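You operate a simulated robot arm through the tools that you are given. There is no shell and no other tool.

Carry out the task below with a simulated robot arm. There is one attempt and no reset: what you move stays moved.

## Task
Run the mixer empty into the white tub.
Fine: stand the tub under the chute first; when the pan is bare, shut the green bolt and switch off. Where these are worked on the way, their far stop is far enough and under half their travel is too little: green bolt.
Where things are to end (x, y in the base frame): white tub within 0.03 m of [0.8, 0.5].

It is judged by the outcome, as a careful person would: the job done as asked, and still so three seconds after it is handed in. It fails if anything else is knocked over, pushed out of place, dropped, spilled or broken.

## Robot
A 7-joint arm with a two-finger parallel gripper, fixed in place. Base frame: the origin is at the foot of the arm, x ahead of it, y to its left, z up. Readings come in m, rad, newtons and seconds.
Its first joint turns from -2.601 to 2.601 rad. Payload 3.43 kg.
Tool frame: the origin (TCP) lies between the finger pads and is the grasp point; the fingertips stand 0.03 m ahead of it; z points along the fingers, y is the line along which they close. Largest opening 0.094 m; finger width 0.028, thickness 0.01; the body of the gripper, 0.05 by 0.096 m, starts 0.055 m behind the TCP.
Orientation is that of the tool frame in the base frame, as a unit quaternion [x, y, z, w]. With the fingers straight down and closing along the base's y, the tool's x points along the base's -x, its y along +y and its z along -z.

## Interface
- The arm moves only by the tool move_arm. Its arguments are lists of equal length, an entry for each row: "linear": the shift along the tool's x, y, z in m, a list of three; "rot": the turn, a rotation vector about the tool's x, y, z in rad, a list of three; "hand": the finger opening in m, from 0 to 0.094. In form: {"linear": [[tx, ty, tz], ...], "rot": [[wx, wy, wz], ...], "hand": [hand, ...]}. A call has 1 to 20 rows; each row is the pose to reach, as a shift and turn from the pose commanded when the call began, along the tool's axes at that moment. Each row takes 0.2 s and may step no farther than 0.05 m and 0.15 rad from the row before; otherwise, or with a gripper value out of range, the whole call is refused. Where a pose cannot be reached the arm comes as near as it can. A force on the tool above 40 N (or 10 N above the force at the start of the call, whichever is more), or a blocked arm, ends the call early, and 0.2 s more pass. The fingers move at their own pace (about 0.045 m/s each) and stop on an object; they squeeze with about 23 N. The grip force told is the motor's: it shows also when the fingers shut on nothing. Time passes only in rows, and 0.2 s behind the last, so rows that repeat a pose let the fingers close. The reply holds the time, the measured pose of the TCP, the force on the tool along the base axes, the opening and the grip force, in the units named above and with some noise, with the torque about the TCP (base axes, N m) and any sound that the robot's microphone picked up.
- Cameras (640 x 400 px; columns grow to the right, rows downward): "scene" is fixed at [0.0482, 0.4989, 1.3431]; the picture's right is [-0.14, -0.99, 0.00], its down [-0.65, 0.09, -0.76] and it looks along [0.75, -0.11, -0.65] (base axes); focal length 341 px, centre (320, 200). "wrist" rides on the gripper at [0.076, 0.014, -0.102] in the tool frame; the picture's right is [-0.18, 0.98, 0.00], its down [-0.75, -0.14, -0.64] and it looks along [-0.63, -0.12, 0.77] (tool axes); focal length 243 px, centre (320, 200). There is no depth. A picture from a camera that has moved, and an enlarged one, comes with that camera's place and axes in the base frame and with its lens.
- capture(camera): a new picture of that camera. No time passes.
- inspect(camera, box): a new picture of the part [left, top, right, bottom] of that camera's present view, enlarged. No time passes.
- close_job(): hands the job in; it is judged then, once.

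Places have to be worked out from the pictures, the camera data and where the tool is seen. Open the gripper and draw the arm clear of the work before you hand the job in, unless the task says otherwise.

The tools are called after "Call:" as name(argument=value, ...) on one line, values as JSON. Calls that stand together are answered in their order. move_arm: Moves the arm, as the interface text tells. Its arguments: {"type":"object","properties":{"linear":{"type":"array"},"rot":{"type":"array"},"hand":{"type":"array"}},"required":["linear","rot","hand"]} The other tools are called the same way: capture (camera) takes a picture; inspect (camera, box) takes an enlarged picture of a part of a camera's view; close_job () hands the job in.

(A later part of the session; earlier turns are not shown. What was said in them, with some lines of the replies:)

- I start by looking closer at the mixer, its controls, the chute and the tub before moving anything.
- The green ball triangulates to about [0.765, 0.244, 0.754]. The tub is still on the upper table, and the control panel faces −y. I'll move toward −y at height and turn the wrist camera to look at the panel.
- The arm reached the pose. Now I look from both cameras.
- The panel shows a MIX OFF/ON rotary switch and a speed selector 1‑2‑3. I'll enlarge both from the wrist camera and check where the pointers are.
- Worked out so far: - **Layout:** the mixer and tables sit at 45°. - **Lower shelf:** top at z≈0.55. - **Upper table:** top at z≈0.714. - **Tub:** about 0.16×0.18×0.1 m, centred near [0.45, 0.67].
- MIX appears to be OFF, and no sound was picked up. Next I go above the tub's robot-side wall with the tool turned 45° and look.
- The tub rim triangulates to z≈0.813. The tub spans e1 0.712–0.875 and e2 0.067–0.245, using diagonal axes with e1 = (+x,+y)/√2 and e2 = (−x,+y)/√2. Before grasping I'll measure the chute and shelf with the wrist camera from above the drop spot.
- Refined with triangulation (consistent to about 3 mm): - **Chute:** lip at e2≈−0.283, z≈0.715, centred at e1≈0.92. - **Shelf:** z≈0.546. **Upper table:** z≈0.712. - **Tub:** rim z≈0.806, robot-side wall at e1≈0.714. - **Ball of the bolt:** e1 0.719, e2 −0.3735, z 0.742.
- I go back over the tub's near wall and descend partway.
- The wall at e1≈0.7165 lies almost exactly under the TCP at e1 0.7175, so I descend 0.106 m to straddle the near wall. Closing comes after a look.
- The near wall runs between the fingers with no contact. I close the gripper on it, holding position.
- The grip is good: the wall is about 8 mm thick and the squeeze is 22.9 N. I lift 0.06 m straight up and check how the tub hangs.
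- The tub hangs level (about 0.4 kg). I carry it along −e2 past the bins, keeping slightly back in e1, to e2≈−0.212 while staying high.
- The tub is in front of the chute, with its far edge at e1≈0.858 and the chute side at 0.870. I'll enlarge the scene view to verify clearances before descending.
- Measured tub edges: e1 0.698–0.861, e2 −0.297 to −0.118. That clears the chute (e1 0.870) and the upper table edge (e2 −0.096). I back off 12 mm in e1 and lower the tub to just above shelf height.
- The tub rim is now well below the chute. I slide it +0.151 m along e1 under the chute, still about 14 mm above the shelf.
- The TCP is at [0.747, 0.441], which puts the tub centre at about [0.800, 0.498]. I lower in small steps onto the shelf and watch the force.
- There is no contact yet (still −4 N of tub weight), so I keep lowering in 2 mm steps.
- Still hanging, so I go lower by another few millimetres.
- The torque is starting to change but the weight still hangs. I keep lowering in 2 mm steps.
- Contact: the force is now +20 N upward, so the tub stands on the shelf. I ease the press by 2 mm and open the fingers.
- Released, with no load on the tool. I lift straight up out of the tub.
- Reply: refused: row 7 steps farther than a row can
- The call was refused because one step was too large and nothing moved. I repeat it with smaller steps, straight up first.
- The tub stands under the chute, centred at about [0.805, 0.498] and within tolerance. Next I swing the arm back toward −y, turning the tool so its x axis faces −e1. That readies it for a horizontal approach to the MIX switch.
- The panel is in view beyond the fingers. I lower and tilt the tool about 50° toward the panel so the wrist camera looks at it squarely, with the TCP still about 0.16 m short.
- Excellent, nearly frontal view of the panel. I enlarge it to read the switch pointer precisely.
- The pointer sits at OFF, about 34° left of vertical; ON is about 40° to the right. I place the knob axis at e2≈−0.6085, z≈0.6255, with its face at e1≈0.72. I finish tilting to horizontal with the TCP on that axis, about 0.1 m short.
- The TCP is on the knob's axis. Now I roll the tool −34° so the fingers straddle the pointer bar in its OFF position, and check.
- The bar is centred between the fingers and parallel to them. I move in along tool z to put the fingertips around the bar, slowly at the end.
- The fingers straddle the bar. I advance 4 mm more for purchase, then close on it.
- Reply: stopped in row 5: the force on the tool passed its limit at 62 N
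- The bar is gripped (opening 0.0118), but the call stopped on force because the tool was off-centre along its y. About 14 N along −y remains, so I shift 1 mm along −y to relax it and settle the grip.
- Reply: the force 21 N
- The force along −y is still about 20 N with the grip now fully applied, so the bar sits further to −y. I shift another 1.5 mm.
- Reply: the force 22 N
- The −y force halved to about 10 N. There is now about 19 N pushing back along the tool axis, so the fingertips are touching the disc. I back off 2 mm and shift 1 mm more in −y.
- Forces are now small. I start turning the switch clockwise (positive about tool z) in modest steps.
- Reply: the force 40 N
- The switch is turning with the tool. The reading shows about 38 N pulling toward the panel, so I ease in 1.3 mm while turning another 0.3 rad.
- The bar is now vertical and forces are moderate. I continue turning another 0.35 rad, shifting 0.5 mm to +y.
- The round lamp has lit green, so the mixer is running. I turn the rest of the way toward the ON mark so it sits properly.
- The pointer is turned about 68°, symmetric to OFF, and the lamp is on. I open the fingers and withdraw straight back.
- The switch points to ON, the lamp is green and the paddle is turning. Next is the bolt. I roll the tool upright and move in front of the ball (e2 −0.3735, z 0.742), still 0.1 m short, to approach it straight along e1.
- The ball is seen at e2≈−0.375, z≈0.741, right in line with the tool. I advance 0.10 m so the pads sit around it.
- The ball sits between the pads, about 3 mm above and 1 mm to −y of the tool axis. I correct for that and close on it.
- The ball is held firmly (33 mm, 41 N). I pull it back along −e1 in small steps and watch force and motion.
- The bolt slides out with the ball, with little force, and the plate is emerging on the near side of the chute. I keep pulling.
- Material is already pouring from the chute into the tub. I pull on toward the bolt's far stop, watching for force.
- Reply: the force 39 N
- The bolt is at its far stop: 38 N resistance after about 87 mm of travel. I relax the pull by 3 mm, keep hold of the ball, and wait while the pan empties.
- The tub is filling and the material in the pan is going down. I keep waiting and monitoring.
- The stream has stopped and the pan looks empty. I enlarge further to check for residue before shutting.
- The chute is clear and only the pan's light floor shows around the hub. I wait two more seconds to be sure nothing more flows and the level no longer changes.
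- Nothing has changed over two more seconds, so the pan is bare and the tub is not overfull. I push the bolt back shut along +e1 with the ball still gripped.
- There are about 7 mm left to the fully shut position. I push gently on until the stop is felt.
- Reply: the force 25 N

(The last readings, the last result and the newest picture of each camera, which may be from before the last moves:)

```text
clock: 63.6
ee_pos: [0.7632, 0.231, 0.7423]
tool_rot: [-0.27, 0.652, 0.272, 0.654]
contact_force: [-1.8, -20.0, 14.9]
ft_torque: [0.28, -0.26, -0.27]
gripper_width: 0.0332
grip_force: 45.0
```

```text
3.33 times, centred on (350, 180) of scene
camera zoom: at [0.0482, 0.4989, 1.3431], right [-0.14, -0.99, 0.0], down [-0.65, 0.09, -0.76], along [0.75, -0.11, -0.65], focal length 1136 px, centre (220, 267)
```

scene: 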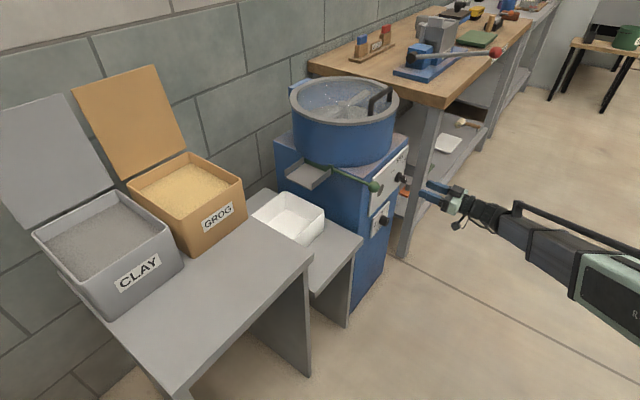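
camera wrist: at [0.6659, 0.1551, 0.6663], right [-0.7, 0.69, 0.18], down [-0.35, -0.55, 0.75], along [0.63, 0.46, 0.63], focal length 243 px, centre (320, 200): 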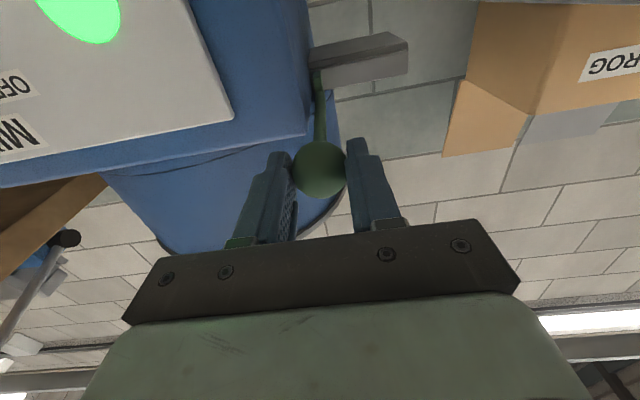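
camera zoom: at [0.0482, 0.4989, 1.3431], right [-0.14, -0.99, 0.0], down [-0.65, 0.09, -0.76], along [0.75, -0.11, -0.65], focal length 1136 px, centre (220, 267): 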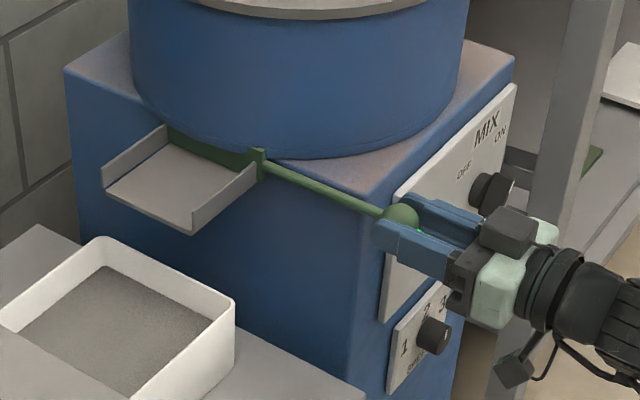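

The bolt block is back where it started and the stop pushes back with 15 N, so the bolt is shut. I release the ball and withdraw straight back.

Call:
move_arm(linear=[[0, 0, -0.001], [0, 0, -0.001], [0, 0, -0.001], [0, 0, -0.001], [0, 0, -0.02], [0, 0, -0.05], [0, 0, -0.09], [0, 0, -0.11], [0, 0, -0.11]], rot=[[0, 0, 0], [0, 0, 0], [0, 0, 0], [0, 0, 0], [0, 0, 0], [0, 0, 0], [0, 0, 0], [0, 0, 0], [0, 0, 0]], hand=[0.033, 0.05, 0.06, 0.06, 0.06, 0.06, 0.06, 0.06, 0.06])

Call:
inspect(camera="scene", box=[260, 120, 440, 240])

Call:
inspect(camera="scene", box=[270, 130, 400, 210])

Call:
capture(camera="wrist")

```text
clock: 65.7
ee_pos: [0.6841, 0.1533, 0.7404]
tool_rot: [-0.27, 0.653, 0.271, 0.654]
contact_force: [-0.1, 0.2, -1.0]
ft_torque: [-0.01, 0.0, -0.02]
gripper_width: 0.06
grip_force: 0.1
```

```text
3.33 times, centred on (350, 180) of scene
camera zoom: at [0.0482, 0.4989, 1.3431], right [-0.14, -0.99, 0.0], down [-0.65, 0.09, -0.76], along [0.75, -0.11, -0.65], focal length 1136 px, centre (220, 267)
```

zoom: 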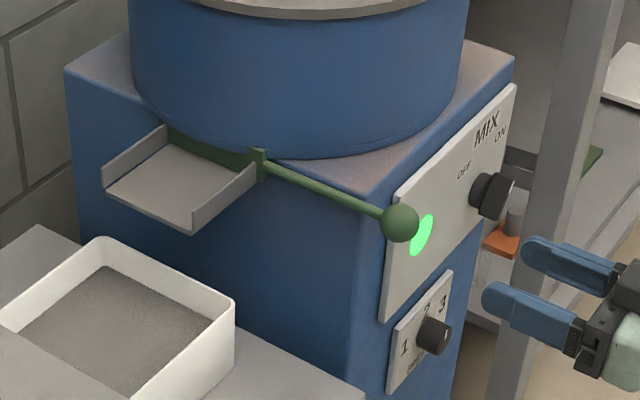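

```text
4.92 times, centred on (335, 170) of scene
camera zoom: at [0.0482, 0.4989, 1.3431], right [-0.14, -0.99, 0.0], down [-0.65, 0.09, -0.76], along [0.75, -0.11, -0.65], focal length 1678 px, centre (246, 348)
```

zoom: 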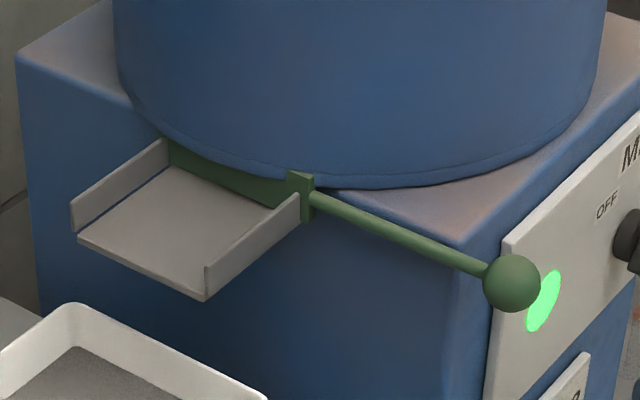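

```text
taken
camera wrist: at [0.6016, 0.091, 0.6659], right [-0.7, 0.69, 0.18], down [-0.35, -0.55, 0.75], along [0.63, 0.46, 0.63], focal length 243 px, centre (320, 200)
```

wrist: 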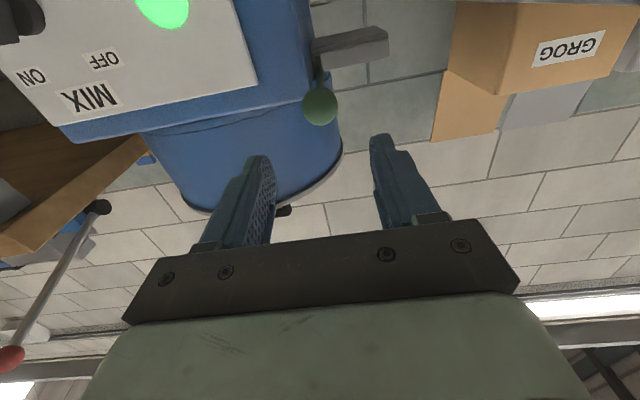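

The bolt looks exactly as at the start (shut). Now I return in front of the MIX switch (e2≈−0.6098, z≈0.626), rolling +34° to match the pointer at ON.

Call:
move_arm(linear=[[0.0164, -0.0335, 0.0011], [0.0327, -0.067, 0.0023], [0.0491, -0.1005, 0.0034], [0.0654, -0.134, 0.0046], [0.0818, -0.1675, 0.0057], [0.0981, -0.201, 0.0069], [0.1145, -0.2345, 0.008], [0.1145, -0.2345, 0.008]], rot=[[0, 0, 0.0853], [0, 0, 0.1706], [0, 0, 0.2559], [0, 0, 0.3411], [0, 0, 0.4264], [0, 0, 0.5117], [0, 0, 0.597], [0, 0, 0.597]], hand=[0.06, 0.06, 0.06, 0.055, 0.05, 0.045, 0.04, 0.04])

Call:
capture(camera="wrist")

Call:
inspect(camera="scene", box=[285, 70, 405, 140])

```text
clock: 67.5
ee_pos: [0.8571, -0.0063, 0.6293]
tool_rot: [-0.066, 0.704, 0.452, 0.544]
contact_force: [0.2, -0.2, 0.0]
ft_torque: [0.02, 0.0, 0.0]
gripper_width: 0.0402
grip_force: 0.0
```

```text
taken
camera wrist: at [0.7447, -0.0403, 0.5745], right [-0.5, 0.5, 0.71], down [-0.07, -0.84, 0.54], along [0.86, 0.22, 0.45], focal length 243 px, centre (320, 200)
```

wrist: 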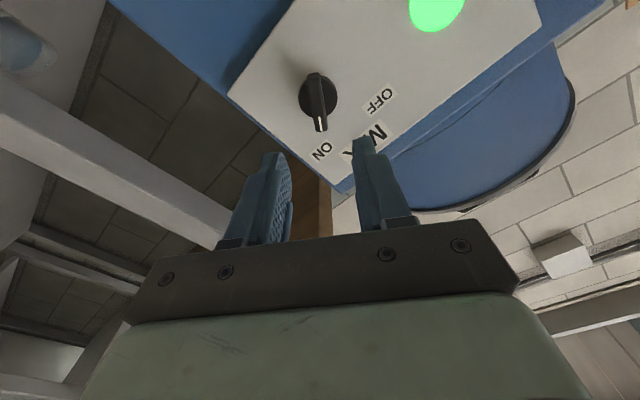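

```text
5.33 times, centred on (345, 105) of scene
camera zoom: at [0.0482, 0.4989, 1.3431], right [-0.14, -0.99, 0.0], down [-0.65, 0.09, -0.76], along [0.75, -0.11, -0.65], focal length 1817 px, centre (187, 707)
```

zoom: 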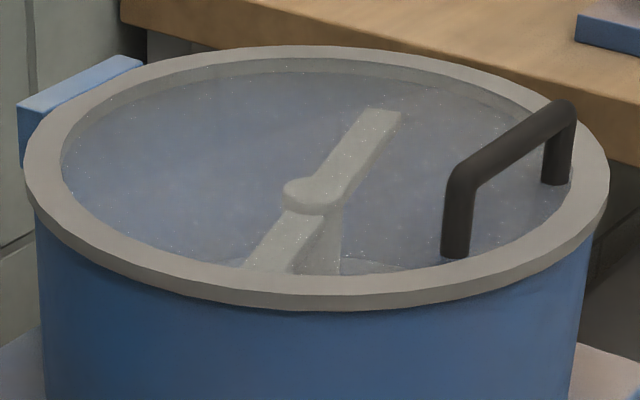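

The pointer at ON sits between the finger lines, and I need about 3 mm down and 1 mm to −y. I correct that and move in around the bar, stopping just short of the disc.

Call:
move_arm(linear=[[0.0031, -0.0013, 0.03], [0.0031, -0.0013, 0.06], [0.0031, -0.0013, 0.08], [0.0031, -0.0013, 0.093], [0.0031, -0.0013, 0.102], [0.0031, -0.0013, 0.102]], rot=[[0, 0, 0], [0, 0, 0], [0, 0, 0], [0, 0, 0], [0, 0, 0], [0, 0, 0]], hand=[0.04, 0.04, 0.04, 0.04, 0.04, 0.04])

Call:
capture(camera="wrist")

```text
clock: 68.8
ee_pos: [0.9293, 0.0669, 0.6224]
tool_rot: [-0.066, 0.704, 0.451, 0.545]
contact_force: [0.5, 0.0, 0.7]
ft_torque: [0.03, 0.01, 0.01]
gripper_width: 0.04
grip_force: 0.0
```

```text
taken
camera wrist: at [0.8168, 0.0329, 0.5692], right [-0.5, 0.5, 0.7], down [-0.07, -0.84, 0.54], along [0.86, 0.22, 0.46], focal length 243 px, centre (320, 200)
```

wrist: 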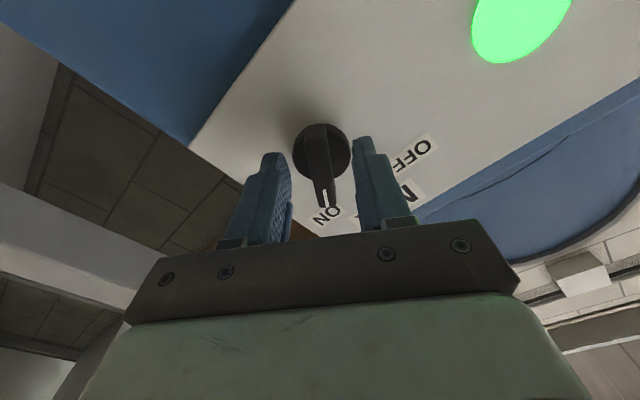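

The fingers straddle the bar and the bar lies about 1 mm to +y of centre. I nudge by [−2, +1] mm and close gently to limit side load.

Call:
move_arm(linear=[[-0.002, 0.001, 0.0], [-0.002, 0.001, 0.001], [-0.002, 0.001, 0.001], [-0.002, 0.001, 0.001], [-0.002, 0.001, 0.001]], rot=[[0, 0, 0], [0, 0, 0], [0, 0, 0], [0, 0, 0], [0, 0, 0]], hand=[0.036, 0.025, 0.018, 0.013, 0.01])

Call:
capture(camera="wrist")

```text
clock: 70.0
ee_pos: [0.929, 0.0677, 0.6245]
tool_rot: [-0.066, 0.704, 0.451, 0.544]
contact_force: [2.2, -1.6, -1.0]
ft_torque: [0.08, -0.09, -0.02]
gripper_width: 0.0116
grip_force: 28.2
```

```text
taken
camera wrist: at [0.8177, 0.0332, 0.5711], right [-0.5, 0.5, 0.7], down [-0.07, -0.84, 0.54], along [0.86, 0.22, 0.45], focal length 243 px, centre (320, 200)
```

wrist: 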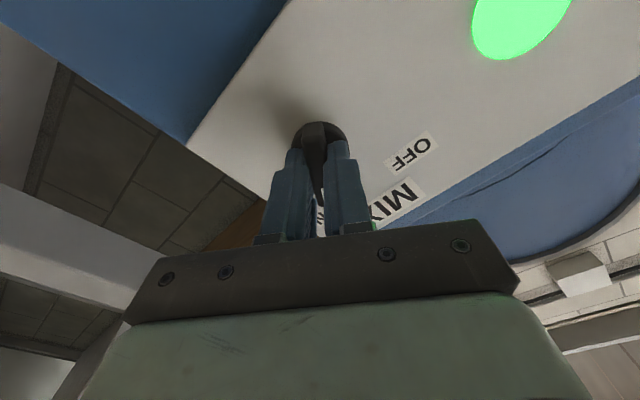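

The bar is gripped cleanly (11.6 mm) with almost no side load. I turn the switch back counter-clockwise toward OFF, first 0.4 rad.

Call:
move_arm(linear=[[0, 0, 0], [0, 0, 0], [0, 0, 0], [0, 0, 0], [0, 0, 0], [0, 0, 0]], rot=[[0, 0, 0], [0, 0, -0.1], [0, 0, -0.2], [0, 0, -0.3], [0, 0, -0.4], [0, 0, -0.4]], hand=[0.0, 0.0, 0.0, 0.0, 0.0, 0.0])

Call:
capture(camera="wrist")

```text
clock: 71.5
ee_pos: [0.9294, 0.0663, 0.6248]
tool_rot: [-0.205, 0.677, 0.333, 0.624]
contact_force: [-3.4, -1.9, -4.7]
ft_torque: [0.89, -0.86, -0.2]
gripper_width: 0.0117
grip_force: 45.0
```

```text
taken
camera wrist: at [0.836, 0.0148, 0.5541], right [-0.66, 0.66, 0.37], down [-0.25, -0.66, 0.71], along [0.71, 0.37, 0.6], focal length 243 px, centre (320, 200)
```

wrist: 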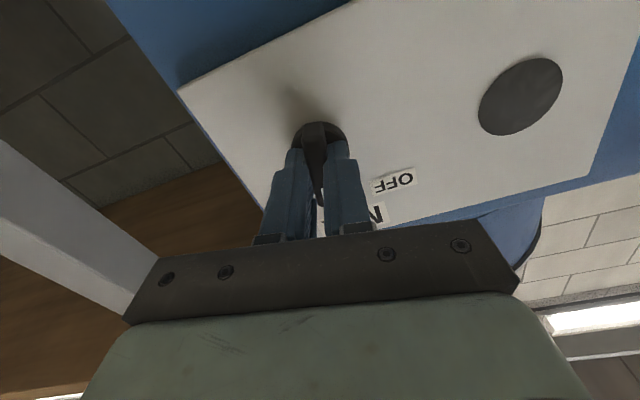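

The lamp has gone dark. I turn on fully to the OFF mark, another 0.79 rad.

Call:
move_arm(linear=[[0, 0, 0], [0, 0, 0], [0, 0, 0], [0, 0, 0], [0, 0, 0]], rot=[[0, 0, -0.1], [0, 0, -0.2], [0, 0, -0.3], [0, 0, -0.4], [0, 0, -0.4]], hand=[0.0, 0.0, 0.0, 0.0, 0.0])

Call:
capture(camera="wrist")

```text
clock: 72.7
ee_pos: [0.9297, 0.0673, 0.6248]
tool_rot: [-0.335, 0.623, 0.203, 0.677]
contact_force: [-3.5, 6.9, -2.0]
ft_torque: [-0.79, 0.72, -0.09]
gripper_width: 0.0119
grip_force: 45.3
```

```text
taken
camera wrist: at [0.8575, -0.0067, 0.5487], right [-0.71, 0.71, -0.02], down [-0.46, -0.44, 0.77], along [0.53, 0.55, 0.64], focal length 243 px, centre (320, 200)
```

wrist: 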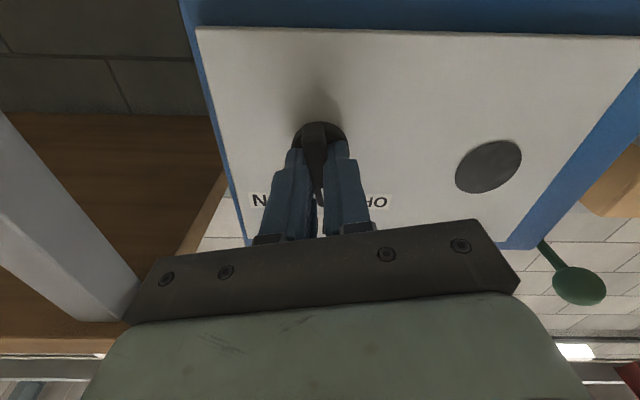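

The turn goes smoothly. I continue the last 0.38 rad to the original OFF angle.

Call:
move_arm(linear=[[0, 0, 0], [0, 0, 0], [0, 0, 0], [0, 0, 0], [0, 0, 0]], rot=[[0, 0, -0.1], [0, 0, -0.2], [0, 0, -0.3], [0, 0, -0.38], [0, 0, -0.38]], hand=[0.0, 0.0, 0.0, 0.0, 0.0])

Call:
capture(camera="wrist")

```text
clock: 73.8
ee_pos: [0.9302, 0.0671, 0.6251]
tool_rot: [-0.448, 0.548, 0.071, 0.703]
contact_force: [2.2, 16.7, -2.0]
ft_torque: [-0.77, 0.73, -0.65]
gripper_width: 0.012
grip_force: 45.0
```

```text
taken
camera wrist: at [0.8778, -0.0269, 0.5547], right [-0.65, 0.65, -0.39], down [-0.66, -0.24, 0.71], along [0.37, 0.72, 0.59], focal length 243 px, centre (320, 200)
```

wrist: 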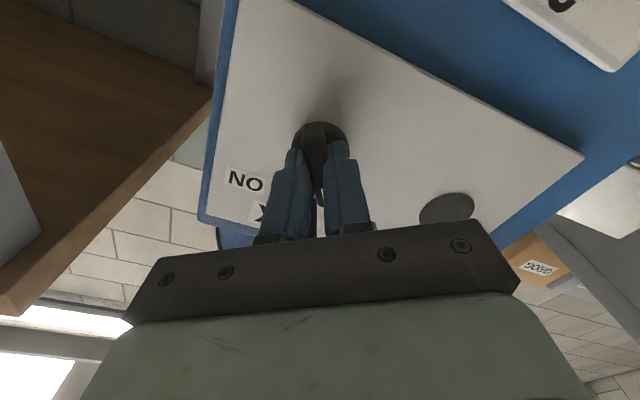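

The tool is back at the original OFF angle and the lamp is dark. I release the bar and withdraw straight back.

Call:
move_arm(linear=[[0, 0, 0], [0, 0, 0], [0, 0, 0], [0, 0, -0.015], [0, 0, -0.04], [0, 0, -0.08], [0, 0, -0.12], [0, 0, -0.16], [0, 0, -0.16]], rot=[[0, 0, 0], [0, 0, 0], [0, 0, 0], [0, 0, 0], [0, 0, 0], [0, 0, 0], [0, 0, 0], [0, 0, 0], [0, 0, 0]], hand=[0.02, 0.04, 0.04, 0.04, 0.04, 0.05, 0.06, 0.06, 0.06])

Call:
capture(camera="wrist")

Call:
inspect(camera="scene", box=[340, 140, 440, 240])

Call:
inspect(camera="scene", box=[220, 70, 420, 270])

```text
clock: 75.8
ee_pos: [0.816, -0.0478, 0.6256]
tool_rot: [-0.449, 0.547, 0.073, 0.703]
contact_force: [-0.2, 0.9, 0.1]
ft_torque: [-0.01, 0.02, -0.03]
gripper_width: 0.0599
grip_force: 0.1
```

```text
taken
camera wrist: at [0.7646, -0.1422, 0.5549], right [-0.65, 0.65, -0.39], down [-0.66, -0.24, 0.71], along [0.37, 0.72, 0.59], focal length 243 px, centre (320, 200)
```

wrist: 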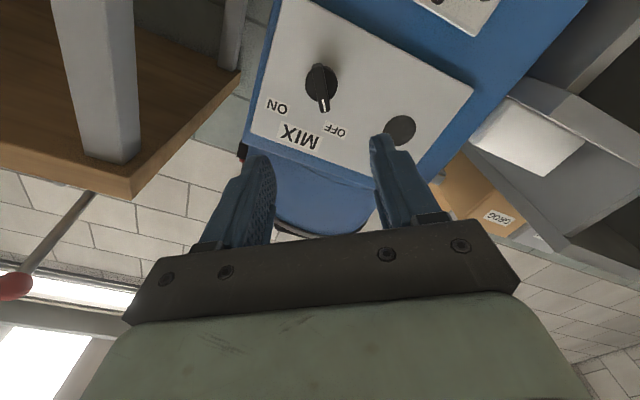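

```text
4.00 times, centred on (390, 190) of scene
camera zoom: at [0.0482, 0.4989, 1.3431], right [-0.14, -0.99, 0.0], down [-0.65, 0.09, -0.76], along [0.75, -0.11, -0.65], focal length 1363 px, centre (40, 240)
```

zoom: 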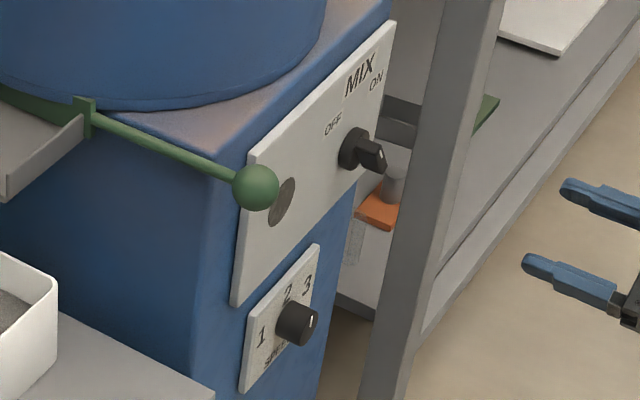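

```text
2.00 times, centred on (320, 170) of scene
camera zoom: at [0.0482, 0.4989, 1.3431], right [-0.14, -0.99, 0.0], down [-0.65, 0.09, -0.76], along [0.75, -0.11, -0.65], focal length 682 px, centre (320, 260)
```

zoom: 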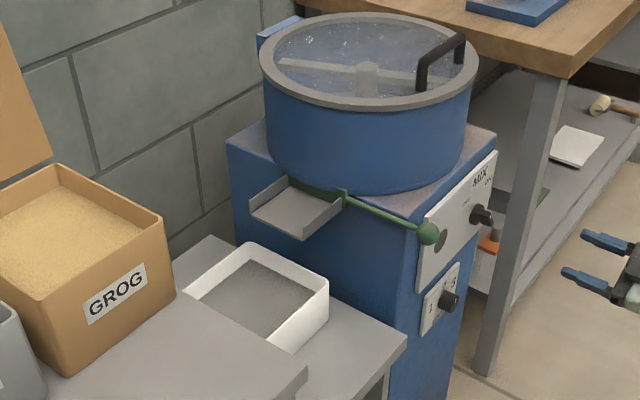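

The switch points to OFF with the lamp dark, the bolt is shut and the tub is in place. To verify the pan is bare, I back away and raise the arm so the wrist camera can look into the pan from a steeper angle.

Call:
move_arm(linear=[[-0.0276, -0.0186, -0.0133], [-0.0553, -0.0373, -0.0267], [-0.0829, -0.0559, -0.04], [-0.1105, -0.0745, -0.0533], [-0.1382, -0.0932, -0.0667], [-0.1658, -0.1118, -0.08], [-0.1658, -0.1118, -0.08]], rot=[[0, 0, 0.0988], [0, 0, 0.1977], [0, 0, 0.2965], [0, 0, 0.3953], [0, 0, 0.4942], [0, 0, 0.593], [0, 0, 0.593]], hand=[0.06, 0.06, 0.06, 0.06, 0.06, 0.06, 0.06])

```text
clock: 77.5
ee_pos: [0.7629, -0.1033, 0.8263]
tool_rot: [-0.266, 0.655, 0.274, 0.652]
contact_force: [0.1, -0.5, 0.0]
ft_torque: [-0.01, -0.01, -0.03]
gripper_width: 0.0598
grip_force: 0.0
```

Clear of the panel. I raise and tilt the tool to point down, bringing the camera to look over the pan.

Call:
move_arm(linear=[[-0.035, 0.003, 0.0], [-0.07, 0.006, 0.0], [-0.105, 0.009, 0.01], [-0.14, 0.012, 0.02], [-0.17, 0.015, 0.035], [-0.2, 0.018, 0.05], [-0.22, 0.021, 0.065], [-0.24, 0.024, 0.08], [-0.255, 0.027, 0.095], [-0.27, 0.03, 0.11], [-0.27, 0.03, 0.11]], rot=[[0, 0.14, 0], [0, 0.28, 0], [0, 0.42, 0], [0, 0.56, 0], [0, 0.7, 0], [0, 0.84, 0], [0, 0.98, 0], [0, 1.12, 0], [0, 1.26, 0], [0, 1.4, 0], [0, 1.4, 0]], hand=[0.06, 0.06, 0.06, 0.06, 0.06, 0.06, 0.06, 0.06, 0.06, 0.06, 0.06])

Call:
capture(camera="wrist")

Call:
capture(camera="scene")

```text
clock: 79.8
ee_pos: [0.8201, -0.0073, 1.0965]
tool_rot: [-0.381, 0.921, 0.037, 0.076]
contact_force: [0.2, -0.4, 0.0]
ft_torque: [0.01, -0.01, 0.03]
gripper_width: 0.0599
grip_force: 0.2
```

```text
taken
camera wrist: at [0.7445, -0.0628, 1.1862], right [-0.57, 0.82, 0.04], down [0.55, 0.34, 0.76], along [0.61, 0.45, -0.65], focal length 243 px, centre (320, 200)
```

wrist: 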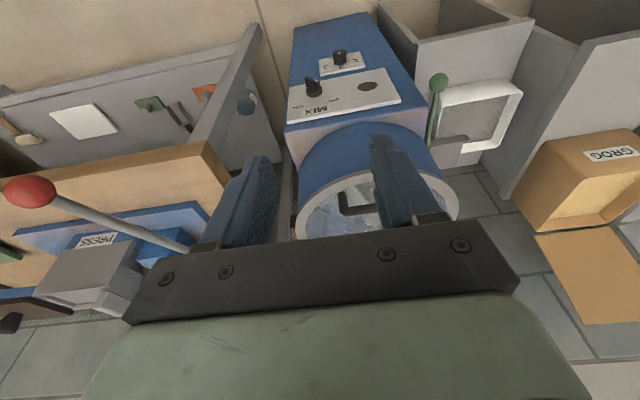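

```text
taken
```

scene: 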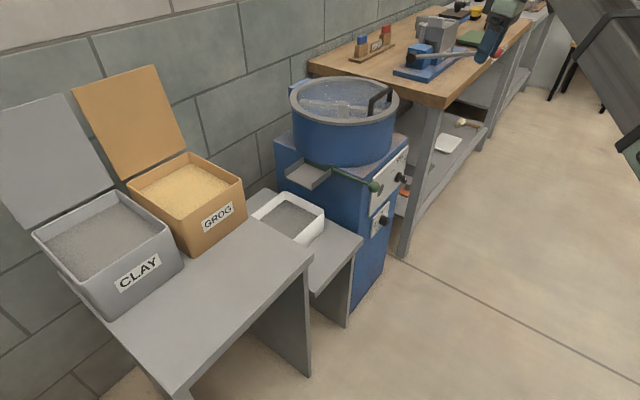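

The pan shows at the bottom of the wrist view, partly hidden. I tilt the camera up a little and shift 4 cm in +y of the tool to bring the lid between the fingers.

Call:
move_arm(linear=[[0, 0.015, 0.0], [0, 0.03, 0.0], [0, 0.045, 0.0], [0, 0.045, 0.0]], rot=[[0, -0.13, 0], [0, -0.26, 0], [0, -0.39, 0], [0, -0.39, 0]], hand=[0.08, 0.094, 0.094, 0.094])

Call:
capture(camera="wrist")

Call:
inspect(camera="wrist", box=[240, 100, 460, 240])

```text
clock: 80.8
ee_pos: [0.7863, 0.025, 1.0966]
tool_rot: [-0.366, 0.889, 0.11, 0.254]
contact_force: [-0.2, -0.3, 0.3]
ft_torque: [0.02, 0.03, -0.01]
gripper_width: 0.0939
grip_force: 0.0
```

```text
taken
camera wrist: at [0.6928, -0.0496, 1.1442], right [-0.58, 0.8, 0.11], down [0.32, 0.1, 0.94], along [0.75, 0.59, -0.31], focal length 243 px, centre (320, 200)
```

wrist: 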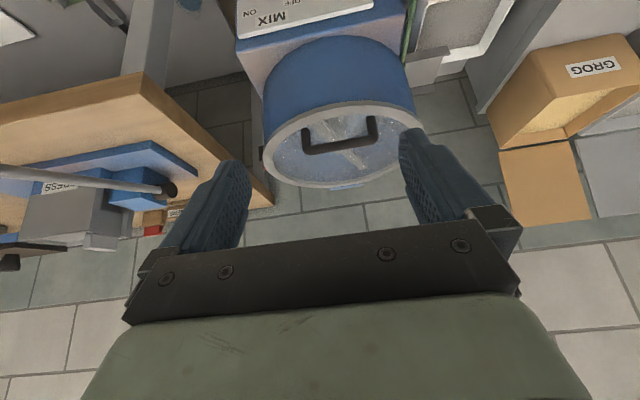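

```text
2.86 times, centred on (350, 170) of wrist
camera zoom: at [0.6928, -0.0496, 1.1442], right [-0.58, 0.8, 0.11], down [0.32, 0.1, 0.94], along [0.75, 0.59, -0.31], focal length 693 px, centre (234, 286)
```

zoom: 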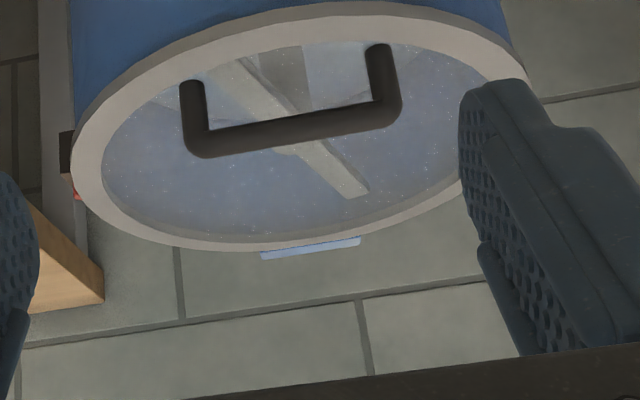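

The paddle and the bare blue-grey inside of the pan are visible. I zoom in once more to be sure there is no leftover material.

Call:
inspect(camera="wrist", box=[285, 105, 405, 185])

Call:
inspect(camera="scene", box=[285, 70, 405, 140])

Call:
inspect(camera="scene", box=[240, 170, 370, 260])

```text
5.00 times, centred on (345, 145) of wrist
camera zoom: at [0.6928, -0.0496, 1.1442], right [-0.58, 0.8, 0.11], down [0.32, 0.1, 0.94], along [0.75, 0.59, -0.31], focal length 1213 px, centre (195, 475)
```

zoom: 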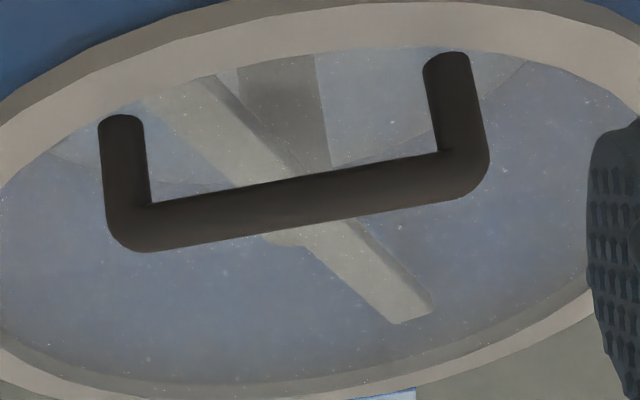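

```text
5.33 times, centred on (345, 105) of scene
camera zoom: at [0.0482, 0.4989, 1.3431], right [-0.14, -0.99, 0.0], down [-0.65, 0.09, -0.76], along [0.75, -0.11, -0.65], focal length 1817 px, centre (187, 707)
```

zoom: 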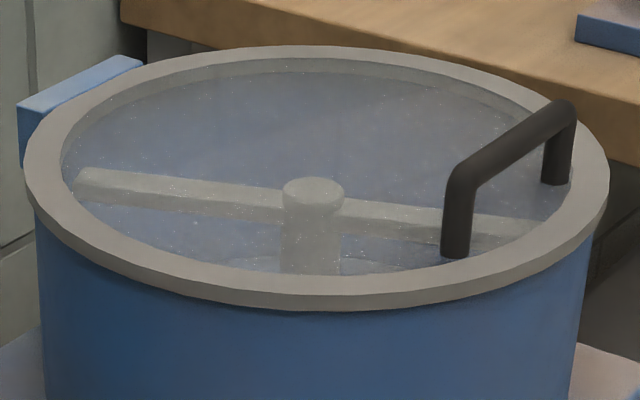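

```text
4.44 times, centred on (305, 215) of scene
camera zoom: at [0.0482, 0.4989, 1.3431], right [-0.14, -0.99, 0.0], down [-0.65, 0.09, -0.76], along [0.75, -0.11, -0.65], focal length 1514 px, centre (387, 133)
```

zoom: 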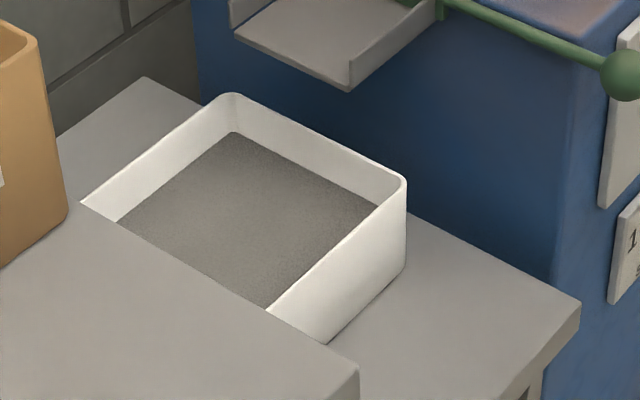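

The pan is bare (light metal floor, no dark grey material), the paddle has stopped and the tub holds the batch with nothing spilled. I draw the arm farther back from the mixer with the gripper open.

Call:
move_arm(linear=[[0.0254, 0, -0.0159], [0.0509, 0, -0.0319], [0.0763, 0, -0.0478], [0.1017, 0, -0.0637], [0.1017, 0, -0.0637], [0.1017, 0, -0.0637]], rot=[[0, 0, 0], [0, 0, 0], [0, 0, 0], [0, 0, 0], [0, 0, 0], [0, 0, 0]], hand=[0.094, 0.094, 0.094, 0.094, 0.094, 0.094])

Call:
capture(camera="scene")

Call:
inspect(camera="scene", box=[260, 60, 440, 240])

```text
clock: 82.2
ee_pos: [0.7022, -0.0604, 1.0964]
tool_rot: [-0.367, 0.888, 0.111, 0.253]
contact_force: [0.2, -0.9, -0.9]
ft_torque: [0.02, 0.04, 0.02]
gripper_width: 0.0942
grip_force: 0.1
```

```text
taken
```

scene: 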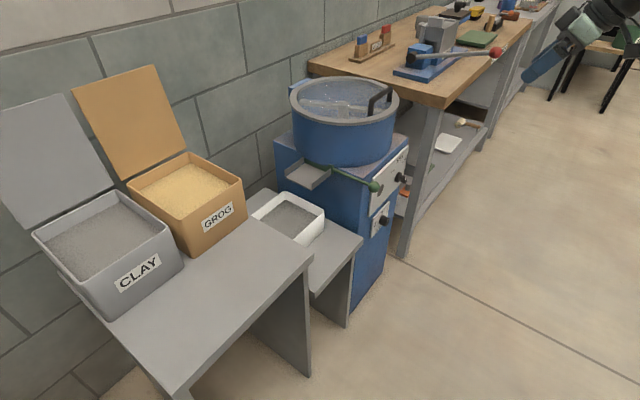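

```text
2.22 times, centred on (350, 150) of scene
camera zoom: at [0.0482, 0.4989, 1.3431], right [-0.14, -0.99, 0.0], down [-0.65, 0.09, -0.76], along [0.75, -0.11, -0.65], focal length 757 px, centre (253, 311)
```

zoom: 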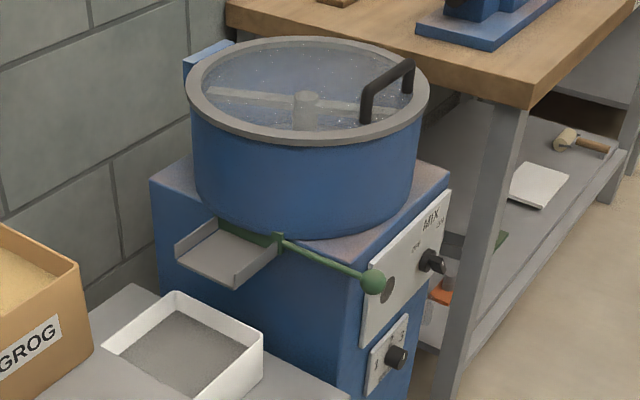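

Everything checks out: the tub is at about [0.80, 0.50] with the batch in it, the pan is bare, the green bolt is shut, and MIX is OFF with the lamp dark and the paddle still. The gripper is open and the arm is clear, so I hand in the job.

Call:
close_job()

```text
The job is handed in.
```

The mixer has been run empty into the white tub and the job is handed in. I don't have the judge's result.

- **Tub:** it stands under the chute, centred at about [0.80, 0.50] by camera estimate. It holds the batch without overflowing.
- **Pan:** the stream stopped on its own and nothing changed over another two seconds of mixing. A closer look through the lid afterwards showed a bare floor.
- **Green bolt:** I pulled it to its far stop, about 87 mm, to discharge, then pushed it back until it met its stop. It looks exactly as it did at the start.
- **Switch:** MIX is back at OFF, the lamp is dark and the paddle has stopped. I left the speed knob as it was.

I saw nothing spilled or knocked over. One move stopped early when the gripper first closed off-centre on the MIX knob, reaching 62 N. I re-centred, and the knob turned normally both ways afterwards.
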